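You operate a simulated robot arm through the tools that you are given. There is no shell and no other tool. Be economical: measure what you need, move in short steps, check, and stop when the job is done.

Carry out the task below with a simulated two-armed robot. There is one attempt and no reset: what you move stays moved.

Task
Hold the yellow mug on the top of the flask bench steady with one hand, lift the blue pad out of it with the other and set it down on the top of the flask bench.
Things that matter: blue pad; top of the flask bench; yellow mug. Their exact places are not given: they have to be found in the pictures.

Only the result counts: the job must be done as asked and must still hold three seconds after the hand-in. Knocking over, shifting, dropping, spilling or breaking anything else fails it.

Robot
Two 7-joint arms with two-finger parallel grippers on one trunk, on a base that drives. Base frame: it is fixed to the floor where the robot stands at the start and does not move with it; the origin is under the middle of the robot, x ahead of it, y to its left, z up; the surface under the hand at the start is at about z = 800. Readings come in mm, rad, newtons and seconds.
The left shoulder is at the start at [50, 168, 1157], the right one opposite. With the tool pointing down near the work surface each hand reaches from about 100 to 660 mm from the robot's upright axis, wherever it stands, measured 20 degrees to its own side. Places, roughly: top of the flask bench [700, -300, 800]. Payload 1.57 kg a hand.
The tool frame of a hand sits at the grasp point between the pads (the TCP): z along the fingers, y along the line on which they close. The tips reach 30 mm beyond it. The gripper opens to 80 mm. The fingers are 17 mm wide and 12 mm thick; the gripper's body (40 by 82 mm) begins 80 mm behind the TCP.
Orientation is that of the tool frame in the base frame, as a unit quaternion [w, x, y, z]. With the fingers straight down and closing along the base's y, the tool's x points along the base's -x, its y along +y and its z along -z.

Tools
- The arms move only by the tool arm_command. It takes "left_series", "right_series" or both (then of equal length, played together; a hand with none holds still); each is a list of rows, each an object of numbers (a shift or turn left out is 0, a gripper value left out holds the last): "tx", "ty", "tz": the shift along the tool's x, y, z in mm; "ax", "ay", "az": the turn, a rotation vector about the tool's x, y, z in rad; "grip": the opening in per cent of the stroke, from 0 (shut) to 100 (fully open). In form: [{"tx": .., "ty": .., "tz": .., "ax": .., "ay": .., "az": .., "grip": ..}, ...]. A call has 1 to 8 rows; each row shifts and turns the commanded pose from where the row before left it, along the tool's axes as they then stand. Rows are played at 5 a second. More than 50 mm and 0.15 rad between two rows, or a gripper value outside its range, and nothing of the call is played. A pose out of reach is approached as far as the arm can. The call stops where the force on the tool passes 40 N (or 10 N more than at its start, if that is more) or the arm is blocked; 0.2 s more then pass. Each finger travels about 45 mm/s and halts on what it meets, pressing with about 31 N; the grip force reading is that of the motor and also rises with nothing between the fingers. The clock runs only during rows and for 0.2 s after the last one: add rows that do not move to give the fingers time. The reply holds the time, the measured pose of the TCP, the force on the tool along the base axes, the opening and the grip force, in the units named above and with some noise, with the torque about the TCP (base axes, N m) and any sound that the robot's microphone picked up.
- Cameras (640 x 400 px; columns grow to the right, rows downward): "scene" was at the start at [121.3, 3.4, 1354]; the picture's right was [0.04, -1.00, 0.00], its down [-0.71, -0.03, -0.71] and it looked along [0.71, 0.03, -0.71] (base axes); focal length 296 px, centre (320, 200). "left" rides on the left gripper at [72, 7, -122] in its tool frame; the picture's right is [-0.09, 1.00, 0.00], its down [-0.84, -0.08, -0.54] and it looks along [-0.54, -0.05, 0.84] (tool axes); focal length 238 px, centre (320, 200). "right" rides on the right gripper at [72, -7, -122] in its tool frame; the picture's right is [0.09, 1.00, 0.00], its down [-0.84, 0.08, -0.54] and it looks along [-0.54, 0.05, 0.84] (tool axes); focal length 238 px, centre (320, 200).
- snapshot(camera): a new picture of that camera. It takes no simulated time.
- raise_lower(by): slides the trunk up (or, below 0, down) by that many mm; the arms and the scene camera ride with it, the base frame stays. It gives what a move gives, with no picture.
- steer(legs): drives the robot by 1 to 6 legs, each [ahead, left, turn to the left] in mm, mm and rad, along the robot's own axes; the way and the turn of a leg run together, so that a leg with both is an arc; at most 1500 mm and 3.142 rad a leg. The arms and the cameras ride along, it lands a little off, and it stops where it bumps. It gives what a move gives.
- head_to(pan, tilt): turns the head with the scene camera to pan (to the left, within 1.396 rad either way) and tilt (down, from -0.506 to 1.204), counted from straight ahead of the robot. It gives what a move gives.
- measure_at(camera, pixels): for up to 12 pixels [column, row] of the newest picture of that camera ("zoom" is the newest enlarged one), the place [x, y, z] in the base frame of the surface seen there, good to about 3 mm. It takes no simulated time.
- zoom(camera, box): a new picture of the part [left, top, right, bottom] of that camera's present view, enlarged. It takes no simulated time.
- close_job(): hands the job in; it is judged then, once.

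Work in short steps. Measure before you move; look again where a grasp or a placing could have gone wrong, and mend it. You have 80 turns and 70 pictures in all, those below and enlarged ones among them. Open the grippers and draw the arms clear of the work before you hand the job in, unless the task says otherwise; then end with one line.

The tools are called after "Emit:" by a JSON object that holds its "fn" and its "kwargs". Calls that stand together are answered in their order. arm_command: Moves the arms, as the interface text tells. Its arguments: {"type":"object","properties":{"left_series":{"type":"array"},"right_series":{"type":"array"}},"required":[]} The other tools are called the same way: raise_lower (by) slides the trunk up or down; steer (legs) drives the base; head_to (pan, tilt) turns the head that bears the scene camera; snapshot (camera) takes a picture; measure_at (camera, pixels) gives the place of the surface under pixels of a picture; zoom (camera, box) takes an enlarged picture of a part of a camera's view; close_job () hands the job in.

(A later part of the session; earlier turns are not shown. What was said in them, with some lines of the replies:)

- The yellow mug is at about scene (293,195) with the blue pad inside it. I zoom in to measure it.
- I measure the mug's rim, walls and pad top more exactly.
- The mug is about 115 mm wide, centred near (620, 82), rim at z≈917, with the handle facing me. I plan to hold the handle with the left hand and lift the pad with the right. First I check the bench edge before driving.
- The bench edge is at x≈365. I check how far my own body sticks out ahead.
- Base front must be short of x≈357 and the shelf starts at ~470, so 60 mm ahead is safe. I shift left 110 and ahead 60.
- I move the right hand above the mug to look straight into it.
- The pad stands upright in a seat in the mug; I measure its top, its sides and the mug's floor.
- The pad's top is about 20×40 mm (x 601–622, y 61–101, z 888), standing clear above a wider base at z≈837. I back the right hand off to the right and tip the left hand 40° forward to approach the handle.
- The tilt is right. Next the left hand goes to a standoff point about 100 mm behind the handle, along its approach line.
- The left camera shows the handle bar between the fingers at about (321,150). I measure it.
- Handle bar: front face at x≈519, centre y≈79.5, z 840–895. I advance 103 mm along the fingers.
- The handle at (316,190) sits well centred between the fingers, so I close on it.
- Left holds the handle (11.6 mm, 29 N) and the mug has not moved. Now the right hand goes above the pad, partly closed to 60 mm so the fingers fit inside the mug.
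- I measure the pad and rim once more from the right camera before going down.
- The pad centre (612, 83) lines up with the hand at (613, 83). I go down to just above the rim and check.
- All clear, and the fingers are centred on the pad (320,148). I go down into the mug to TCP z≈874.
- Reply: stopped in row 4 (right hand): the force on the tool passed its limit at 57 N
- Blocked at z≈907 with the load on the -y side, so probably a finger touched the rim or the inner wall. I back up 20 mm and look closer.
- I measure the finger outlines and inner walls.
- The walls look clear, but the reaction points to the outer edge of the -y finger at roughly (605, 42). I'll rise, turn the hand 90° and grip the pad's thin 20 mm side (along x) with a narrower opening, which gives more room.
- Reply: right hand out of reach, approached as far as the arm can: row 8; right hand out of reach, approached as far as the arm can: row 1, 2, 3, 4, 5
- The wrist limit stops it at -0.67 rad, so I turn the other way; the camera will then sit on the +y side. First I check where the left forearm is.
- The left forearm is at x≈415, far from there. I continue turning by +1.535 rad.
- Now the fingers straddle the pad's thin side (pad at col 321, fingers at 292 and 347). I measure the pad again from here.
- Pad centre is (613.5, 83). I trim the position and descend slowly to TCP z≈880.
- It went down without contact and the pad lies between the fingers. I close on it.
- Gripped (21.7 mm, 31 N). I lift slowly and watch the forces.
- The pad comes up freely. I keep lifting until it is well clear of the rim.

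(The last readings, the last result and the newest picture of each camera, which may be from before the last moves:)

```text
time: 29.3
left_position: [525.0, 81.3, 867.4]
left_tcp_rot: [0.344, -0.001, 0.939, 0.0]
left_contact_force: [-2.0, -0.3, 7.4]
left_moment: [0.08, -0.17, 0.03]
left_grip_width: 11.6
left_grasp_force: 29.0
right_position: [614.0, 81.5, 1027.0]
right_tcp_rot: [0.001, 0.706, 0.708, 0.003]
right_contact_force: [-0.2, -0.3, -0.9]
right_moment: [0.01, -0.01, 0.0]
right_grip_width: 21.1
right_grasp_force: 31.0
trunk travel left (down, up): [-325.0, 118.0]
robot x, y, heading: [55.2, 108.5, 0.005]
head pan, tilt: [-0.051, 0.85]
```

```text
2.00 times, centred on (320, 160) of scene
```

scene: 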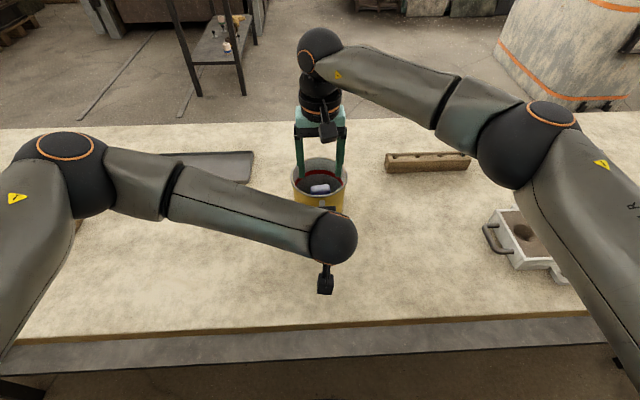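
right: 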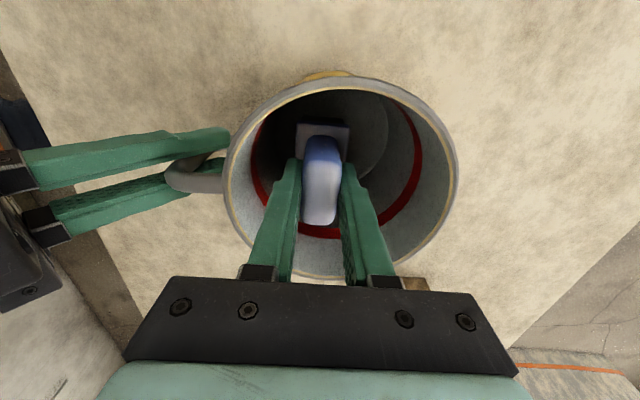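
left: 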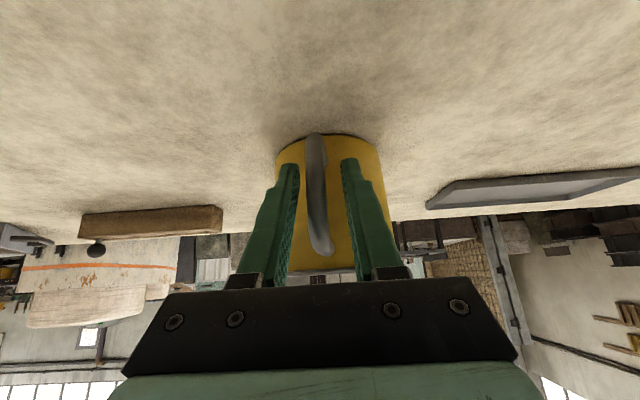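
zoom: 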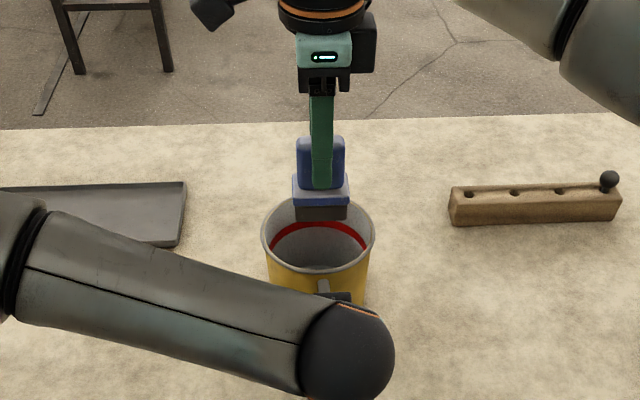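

The pad is out: a handle block with a wider base and a dark foam underside, about 85 mm tall, upright in the grip. I raise it a little more and carry it right to y≈-60, over clear bench.

Emit:
{"fn": "arm_command", "kwargs": {"right_series": [{"tz": -20}, {"tx": -20, "tz": -10}, {"tx": -25}, {"tx": -30}, {"tx": -30}, {"tx": -25}, {"tx": -12}, {}]}}

Emit:
{"fn": "snapshot", "kwargs": {"camera": "scene"}}

Emit:
{"fn": "snapshot", "kwargs": {"camera": "right"}}

```text
time: 31.1
left_position: [526.7, 80.8, 866.9]
left_tcp_rot: [0.344, -0.002, 0.939, 0.001]
left_contact_force: [-1.2, 0.1, 7.7]
left_moment: [0.03, -0.14, 0.04]
left_grip_width: 11.6
left_grasp_force: 29.0
right_position: [612.2, -60.1, 1055.5]
right_tcp_rot: [0.002, 0.706, 0.708, 0.003]
right_contact_force: [-1.0, 0.0, -1.2]
right_moment: [-0.02, 0.02, 0.01]
right_grip_width: 21.8
right_grasp_force: 30.8
trunk travel left (down, up): [-325.0, 118.0]
robot x, y, heading: [55.6, 109.5, -0.0]
head pan, tilt: [-0.051, 0.85]
```

```text
34 pictures are left
```

scene: 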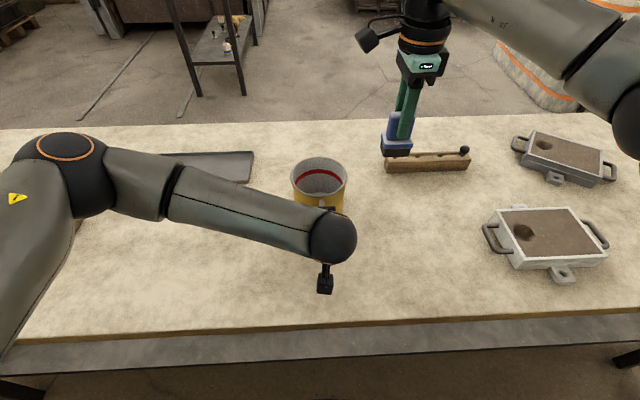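

```text
33 pictures are left
```

right: 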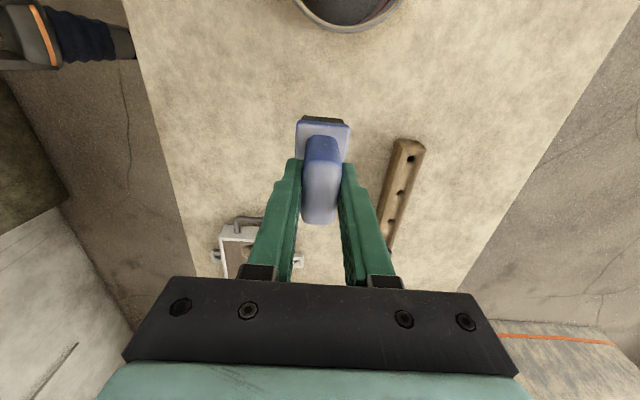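

I check clearance to the wooden block and measure the pad's bottom edge.

Emit:
{"fn": "measure_at", "kwargs": {"camera": "scene", "pixels": [[384, 154], [409, 155], [384, 147], [388, 165], [388, 173], [470, 165], [370, 200], [395, 205]]}}

Emit:
{"fn": "arm_command", "kwargs": {"right_series": [{"tz": 30}, {"tz": 30}, {"tz": 30}, {"tz": 30}, {"tz": 20}, {}]}}

Emit:
{"fn": "zoom", "kwargs": {"camera": "scene", "box": [300, 80, 460, 240]}}

```text
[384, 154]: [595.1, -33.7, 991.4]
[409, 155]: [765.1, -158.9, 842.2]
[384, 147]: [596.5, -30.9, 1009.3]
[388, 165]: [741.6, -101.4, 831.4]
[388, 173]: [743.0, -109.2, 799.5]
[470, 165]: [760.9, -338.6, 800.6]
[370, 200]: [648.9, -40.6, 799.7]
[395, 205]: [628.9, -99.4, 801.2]
```

```text
time: 32.5
left_position: [525.1, 79.7, 867.7]
left_tcp_rot: [0.343, -0.002, 0.939, 0.001]
left_contact_force: [-1.1, 0.1, 7.1]
left_moment: [0.04, -0.11, 0.02]
left_grip_width: 11.3
left_grasp_force: 28.7
right_position: [615.6, -58.3, 913.7]
right_tcp_rot: [0.002, 0.706, 0.708, 0.002]
right_contact_force: [1.3, 0.1, 0.3]
right_moment: [-0.02, 0.0, -0.01]
right_grip_width: 21.5
right_grasp_force: 31.1
trunk travel left (down, up): [-325.0, 118.0]
robot x, y, heading: [56.6, 111.7, -0.002]
head pan, tilt: [-0.051, 0.85]
```

```text
2.50 times, centred on (380, 160) of scene
```

zoom: 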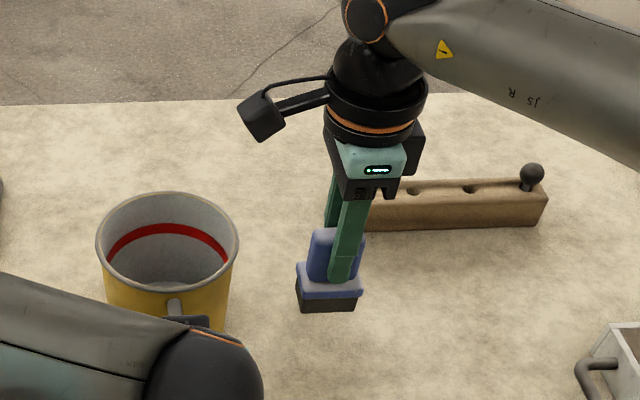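

Path below is clear. I lower gently in small steps until the foam meets the bench (expected around TCP z≈877).

Emit:
{"fn": "arm_command", "kwargs": {"right_series": [{"tz": 10}, {"tz": 8}, {"tz": 6}, {"tz": 4}, {"tz": 3}, {}]}}

Emit:
{"fn": "zoom", "kwargs": {"camera": "scene", "box": [300, 80, 460, 240]}}

```text
time: 33.9
left_position: [525.8, 81.9, 867.7]
left_tcp_rot: [0.344, -0.002, 0.939, 0.001]
left_contact_force: [-0.5, 0.0, 7.3]
left_moment: [0.03, -0.13, -0.01]
left_grip_width: 11.5
left_grasp_force: 29.2
right_position: [616.5, -59.9, 884.7]
right_tcp_rot: [0.003, 0.706, 0.709, 0.002]
right_contact_force: [-0.2, 0.8, -0.9]
right_moment: [0.01, 0.03, 0.01]
right_grip_width: 21.5
right_grasp_force: 31.0
trunk travel left (down, up): [-325.0, 118.0]
robot x, y, heading: [58.9, 113.3, -0.0]
head pan, tilt: [-0.051, 0.85]
```

```text
2.50 times, centred on (380, 160) of scene
```

zoom: 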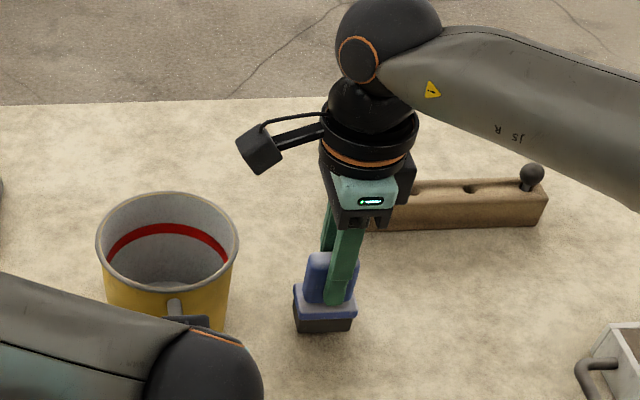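

No contact yet at z 885, so I continue in 2 mm steps.

Emit:
{"fn": "arm_command", "kwargs": {"right_series": [{"tz": 2}, {"tz": 2}, {"tz": 1.5}, {"tz": 1}, {}]}}

```text
time: 35.1
left_position: [525.6, 80.3, 868.3]
left_tcp_rot: [0.344, -0.001, 0.939, 0.0]
left_contact_force: [-0.7, -0.1, 6.2]
left_moment: [0.03, -0.14, 0.02]
left_grip_width: 11.6
left_grasp_force: 28.8
right_position: [615.5, -58.6, 877.6]
right_tcp_rot: [0.001, 0.706, 0.709, 0.002]
right_contact_force: [-0.3, 1.1, -0.5]
right_moment: [-0.01, 0.0, 0.02]
right_grip_width: 21.6
right_grasp_force: 31.2
trunk travel left (down, up): [-325.0, 118.0]
robot x, y, heading: [57.3, 106.3, -0.002]
head pan, tilt: [-0.051, 0.85]
```

Emit:
{"fn": "arm_command", "kwargs": {"right_series": [{"tz": 1}, {"tz": 1}, {}]}}

Emit:
{"fn": "zoom", "kwargs": {"camera": "scene", "box": [350, 130, 420, 200]}}

Emit:
{"fn": "measure_at", "kwargs": {"camera": "zoom", "pixels": [[200, 300], [250, 330], [250, 350], [250, 280], [250, 370]]}}

```text
time: 35.9
left_position: [525.6, 80.2, 867.8]
left_tcp_rot: [0.344, -0.002, 0.939, 0.001]
left_contact_force: [-1.2, 0.5, 7.3]
left_moment: [0.05, -0.12, -0.01]
left_grip_width: 11.7
left_grasp_force: 29.3
right_position: [615.0, -59.0, 874.4]
right_tcp_rot: [0.002, 0.706, 0.709, 0.002]
right_contact_force: [0.1, -0.1, -1.2]
right_moment: [-0.02, -0.03, 0.0]
right_grip_width: 21.1
right_grasp_force: 30.7
trunk travel left (down, up): [-325.0, 118.0]
robot x, y, heading: [57.9, 110.3, -0.001]
head pan, tilt: [-0.051, 0.85]
```

```text
5.71 times, centred on (385, 165) of scene
```

zoom: 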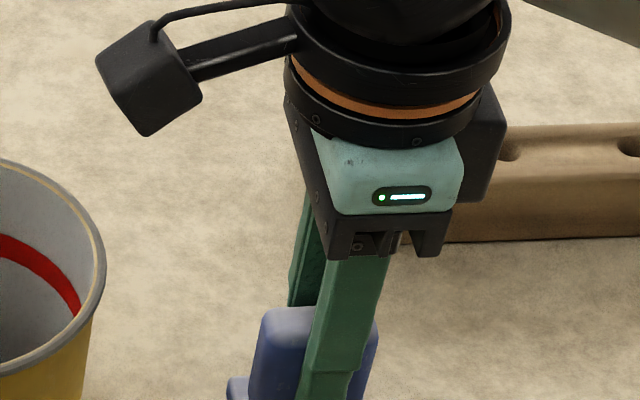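

```text
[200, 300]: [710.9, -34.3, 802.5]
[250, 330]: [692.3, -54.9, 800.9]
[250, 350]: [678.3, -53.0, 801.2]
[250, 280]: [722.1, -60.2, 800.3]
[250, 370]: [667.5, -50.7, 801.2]
```

No load yet. I look at the pad's foot.

Emit:
{"fn": "zoom", "kwargs": {"camera": "scene", "box": [350, 160, 420, 230]}}

Emit:
{"fn": "measure_at", "kwargs": {"camera": "zoom", "pixels": [[290, 276], [290, 288], [290, 296], [290, 310], [340, 285], [230, 287], [290, 240]]}}

```text
5.71 times, centred on (385, 195) of scene
```

zoom: 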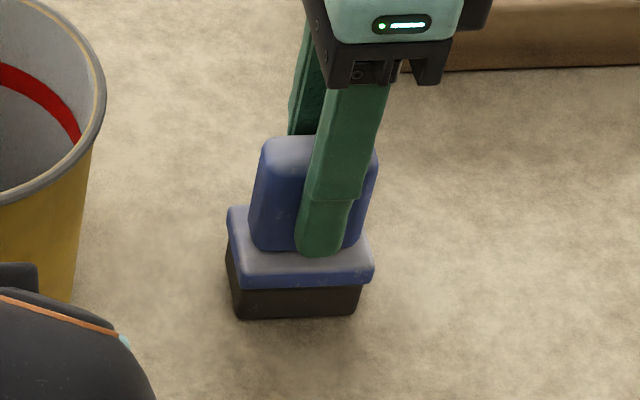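

```text
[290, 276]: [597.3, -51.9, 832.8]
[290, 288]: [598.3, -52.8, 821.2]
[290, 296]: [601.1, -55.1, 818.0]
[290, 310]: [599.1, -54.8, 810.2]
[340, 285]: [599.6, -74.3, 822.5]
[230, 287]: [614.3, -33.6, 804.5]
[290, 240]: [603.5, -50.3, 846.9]
```

The foam's lower edge is about 3–5 mm above the bench. I keep lowering 1 mm at a time.

Emit:
{"fn": "arm_command", "kwargs": {"right_series": [{"tz": 1}, {"tz": 1}, {}]}}

Emit:
{"fn": "arm_command", "kwargs": {"right_series": [{"tz": 0.8}, {"tz": 0.8}, {}]}}

```text
time: 36.7
left_position: [525.3, 80.5, 867.4]
left_tcp_rot: [0.343, -0.001, 0.939, 0.001]
left_contact_force: [1.4, -0.8, 1.7]
left_moment: [0.01, -0.01, -0.06]
left_grip_width: 11.5
left_grasp_force: 29.6
right_position: [616.2, -59.5, 875.2]
right_tcp_rot: [0.003, 0.706, 0.708, 0.004]
right_contact_force: [-3.6, -1.1, 12.5]
right_moment: [-0.12, 0.48, 0.02]
right_grip_width: 21.5
right_grasp_force: 31.2
trunk travel left (down, up): [-325.0, 118.0]
robot x, y, heading: [55.8, 109.7, -0.001]
head pan, tilt: [-0.051, 0.85]
```

```text
time: 37.5
left_position: [524.1, 81.3, 867.8]
left_tcp_rot: [0.343, -0.002, 0.939, 0.0]
left_contact_force: [0.6, -0.2, -0.1]
left_moment: [0.0, 0.23, 0.01]
left_grip_width: 11.8
left_grasp_force: 29.0
right_position: [614.9, -58.7, 874.6]
right_tcp_rot: [0.003, 0.706, 0.708, 0.004]
right_contact_force: [-3.0, -3.8, 22.1]
right_moment: [-0.13, 0.48, 0.0]
right_grip_width: 21.7
right_grasp_force: 31.5
trunk travel left (down, up): [-325.0, 118.0]
robot x, y, heading: [57.0, 110.9, 0.002]
head pan, tilt: [-0.051, 0.85]
```

Contact: 22 N on the bench at z≈874.6. I ease up 1 mm and open the right fingers a little.

Emit:
{"fn": "arm_command", "kwargs": {"right_series": [{"tz": -1}, {"grip": 30}, {"grip": 36}, {"grip": 42}, {}, {}]}}

Emit:
{"fn": "zoom", "kwargs": {"camera": "scene", "box": [310, 130, 430, 240]}}

Emit:
{"fn": "snapshot", "kwargs": {"camera": "right"}}

```text
time: 38.9
left_position: [526.8, 80.1, 868.1]
left_tcp_rot: [0.344, -0.002, 0.939, 0.001]
left_contact_force: [2.4, -0.1, 2.2]
left_moment: [-0.03, -0.12, -0.04]
left_grip_width: 11.7
left_grasp_force: 28.4
right_position: [615.3, -58.1, 873.0]
right_tcp_rot: [0.002, 0.706, 0.708, 0.002]
right_contact_force: [1.0, -1.5, -0.3]
right_moment: [0.0, -0.03, -0.03]
right_grip_width: 33.7
right_grasp_force: 0.1
trunk travel left (down, up): [-325.0, 118.0]
robot x, y, heading: [57.9, 109.9, 0.001]
head pan, tilt: [-0.051, 0.85]
```

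```text
3.64 times, centred on (370, 185) of scene
```

zoom: 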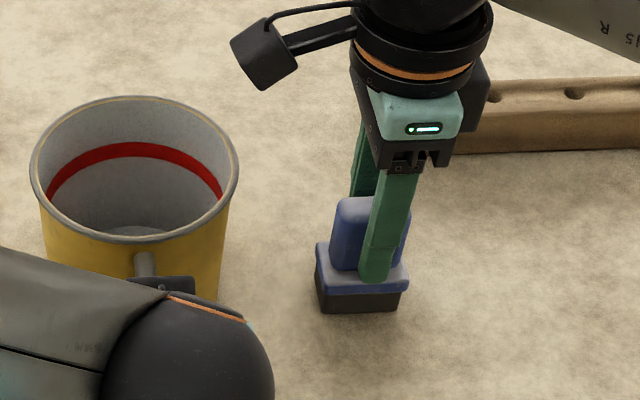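

```text
27 pictures are left
```

right: 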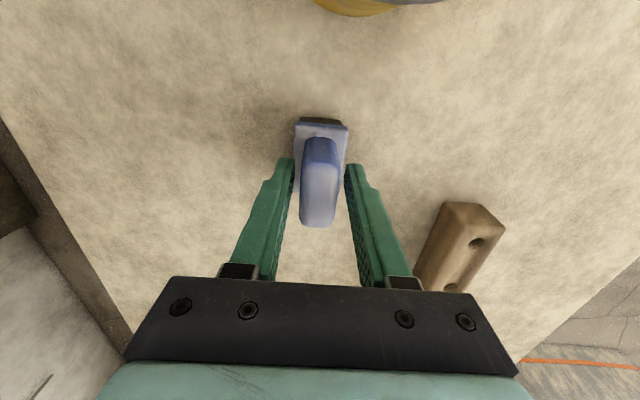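

The pad stands free on the bench with the fingers clear on both sides. I raise the right hand straight up.

Emit:
{"fn": "arm_command", "kwargs": {"right_series": [{"tz": -10}, {"tz": -20}, {"tz": -30}, {"tz": -40}, {"tz": -45}, {"tz": -45}, {}]}}

Emit:
{"fn": "zoom", "kwargs": {"camera": "scene", "box": [270, 130, 430, 250]}}

Emit:
{"fn": "snapshot", "kwargs": {"camera": "left"}}

```text
time: 40.5
left_position: [525.6, 81.6, 867.3]
left_tcp_rot: [0.344, -0.002, 0.939, 0.001]
left_contact_force: [-0.2, 0.7, 5.3]
left_moment: [0.05, -0.14, 0.02]
left_grip_width: 11.4
left_grasp_force: 29.5
right_position: [614.4, -59.5, 1065.7]
right_tcp_rot: [0.001, 0.706, 0.708, 0.003]
right_contact_force: [-0.5, -0.3, -0.7]
right_moment: [0.0, 0.0, 0.02]
right_grip_width: 33.7
right_grasp_force: 0.1
trunk travel left (down, up): [-325.0, 118.0]
robot x, y, heading: [56.2, 113.2, -0.002]
head pan, tilt: [-0.051, 0.85]
```

```text
3.33 times, centred on (350, 190) of scene
```

zoom: 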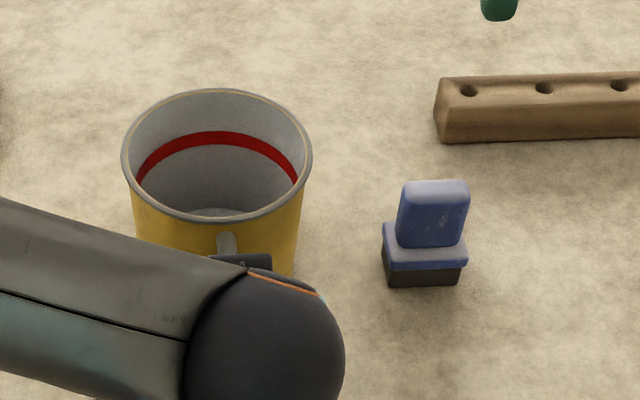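

```text
25 pictures are left
```

left: 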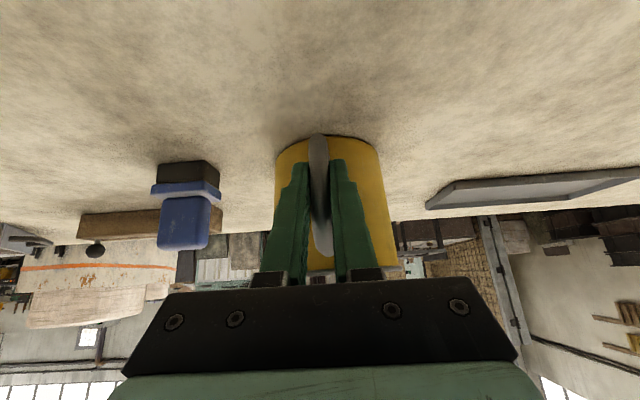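

The pad stands upright and the mug is upright. Next I open the left hand and withdraw it along its approach line.

Emit:
{"fn": "arm_command", "kwargs": {"left_series": [{"grip": 25}, {"grip": 45}, {}, {"tz": -15}, {"tz": -30}, {"tz": -35}, {"tz": -40}, {}]}}

Emit:
{"fn": "snapshot", "kwargs": {"camera": "scene"}}

```text
time: 42.3
left_position: [448.6, 80.3, 959.8]
left_tcp_rot: [0.342, -0.002, 0.94, 0.001]
left_contact_force: [0.2, 0.1, -0.3]
left_moment: [0.01, 0.0, 0.03]
left_grip_width: 35.9
left_grasp_force: 0.0
right_position: [615.4, -58.1, 1065.9]
right_tcp_rot: [0.001, 0.706, 0.708, 0.002]
right_contact_force: [0.1, -0.3, 0.4]
right_moment: [-0.03, 0.02, -0.01]
right_grip_width: 33.9
right_grasp_force: 0.0
trunk travel left (down, up): [-325.0, 118.0]
robot x, y, heading: [58.6, 107.0, 0.004]
head pan, tilt: [-0.051, 0.85]
```

```text
24 pictures are left
```

scene: 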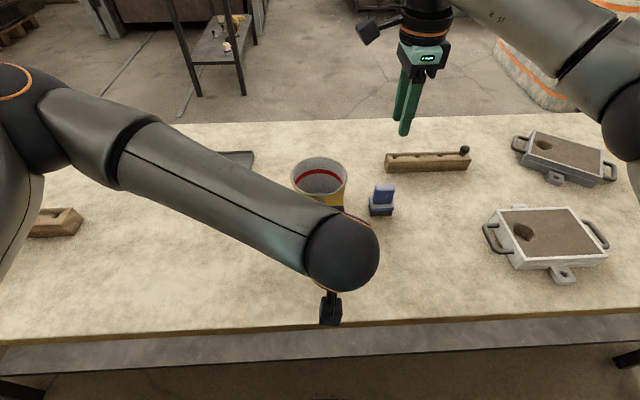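

Both are undisturbed. I raise the left hand, move it to the left and open both grippers fully.

Emit:
{"fn": "arm_command", "kwargs": {"left_series": [{"tx": -19.3, "tz": -23}, {"tx": -19.3, "tz": -23, "ty": 20}, {"tx": -19.3, "tz": -23, "ty": 30}, {"tx": -19.3, "tz": -23, "ty": 35}, {"ty": 45}, {"ty": 45, "grip": 100}, {}], "right_series": [{}, {"tz": -20}, {"tz": -20}, {}, {"grip": 100}, {}, {}]}}

Emit:
{"fn": "snapshot", "kwargs": {"camera": "scene"}}

Emit:
{"fn": "measure_at", "kwargs": {"camera": "scene", "pixels": [[293, 181], [346, 181], [319, 161], [320, 199], [384, 188], [381, 212]]}}

```text
time: 43.9
left_position: [450.3, 255.5, 1078.6]
left_tcp_rot: [0.344, -0.001, 0.939, 0.001]
left_contact_force: [-0.1, -0.2, 0.1]
left_moment: [0.0, 0.01, -0.02]
left_grip_width: 80.0
left_grasp_force: 0.1
right_position: [615.2, -62.5, 1104.6]
right_tcp_rot: [0.002, 0.706, 0.708, 0.002]
right_contact_force: [-0.2, 0.0, -0.1]
right_moment: [0.01, 0.01, -0.02]
right_grip_width: 79.9
right_grasp_force: 0.0
trunk travel left (down, up): [-325.0, 118.0]
robot x, y, heading: [57.7, 111.7, 0.001]
head pan, tilt: [-0.051, 0.85]
```

```text
23 pictures are left
```

scene: 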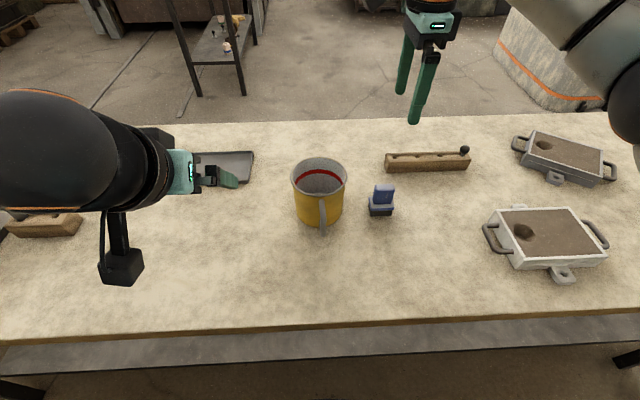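

```text
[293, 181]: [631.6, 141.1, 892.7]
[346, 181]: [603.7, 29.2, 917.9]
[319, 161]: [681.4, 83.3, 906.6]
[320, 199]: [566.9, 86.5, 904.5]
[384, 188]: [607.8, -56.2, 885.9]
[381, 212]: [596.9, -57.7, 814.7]
```

The mug is upright in its place (centre about 622, 84), the pad stands on the bench at about (612, -58), both hands are open and clear, and nothing else has moved.

Emit:
{"fn": "close_job", "kwargs": {}}

```text
The job is handed in.
```

I held the yellow mug by its handle with the left hand, lifted the blue pad out with the right, and set it down upright on the top of the flask bench. The job is handed in, though I haven't seen a verdict. On my first try the right hand hit something inside the mug and pressed briefly at about 57 N. The mug and pad measured in the same place afterwards, and both hands ended up open and clear of the work.
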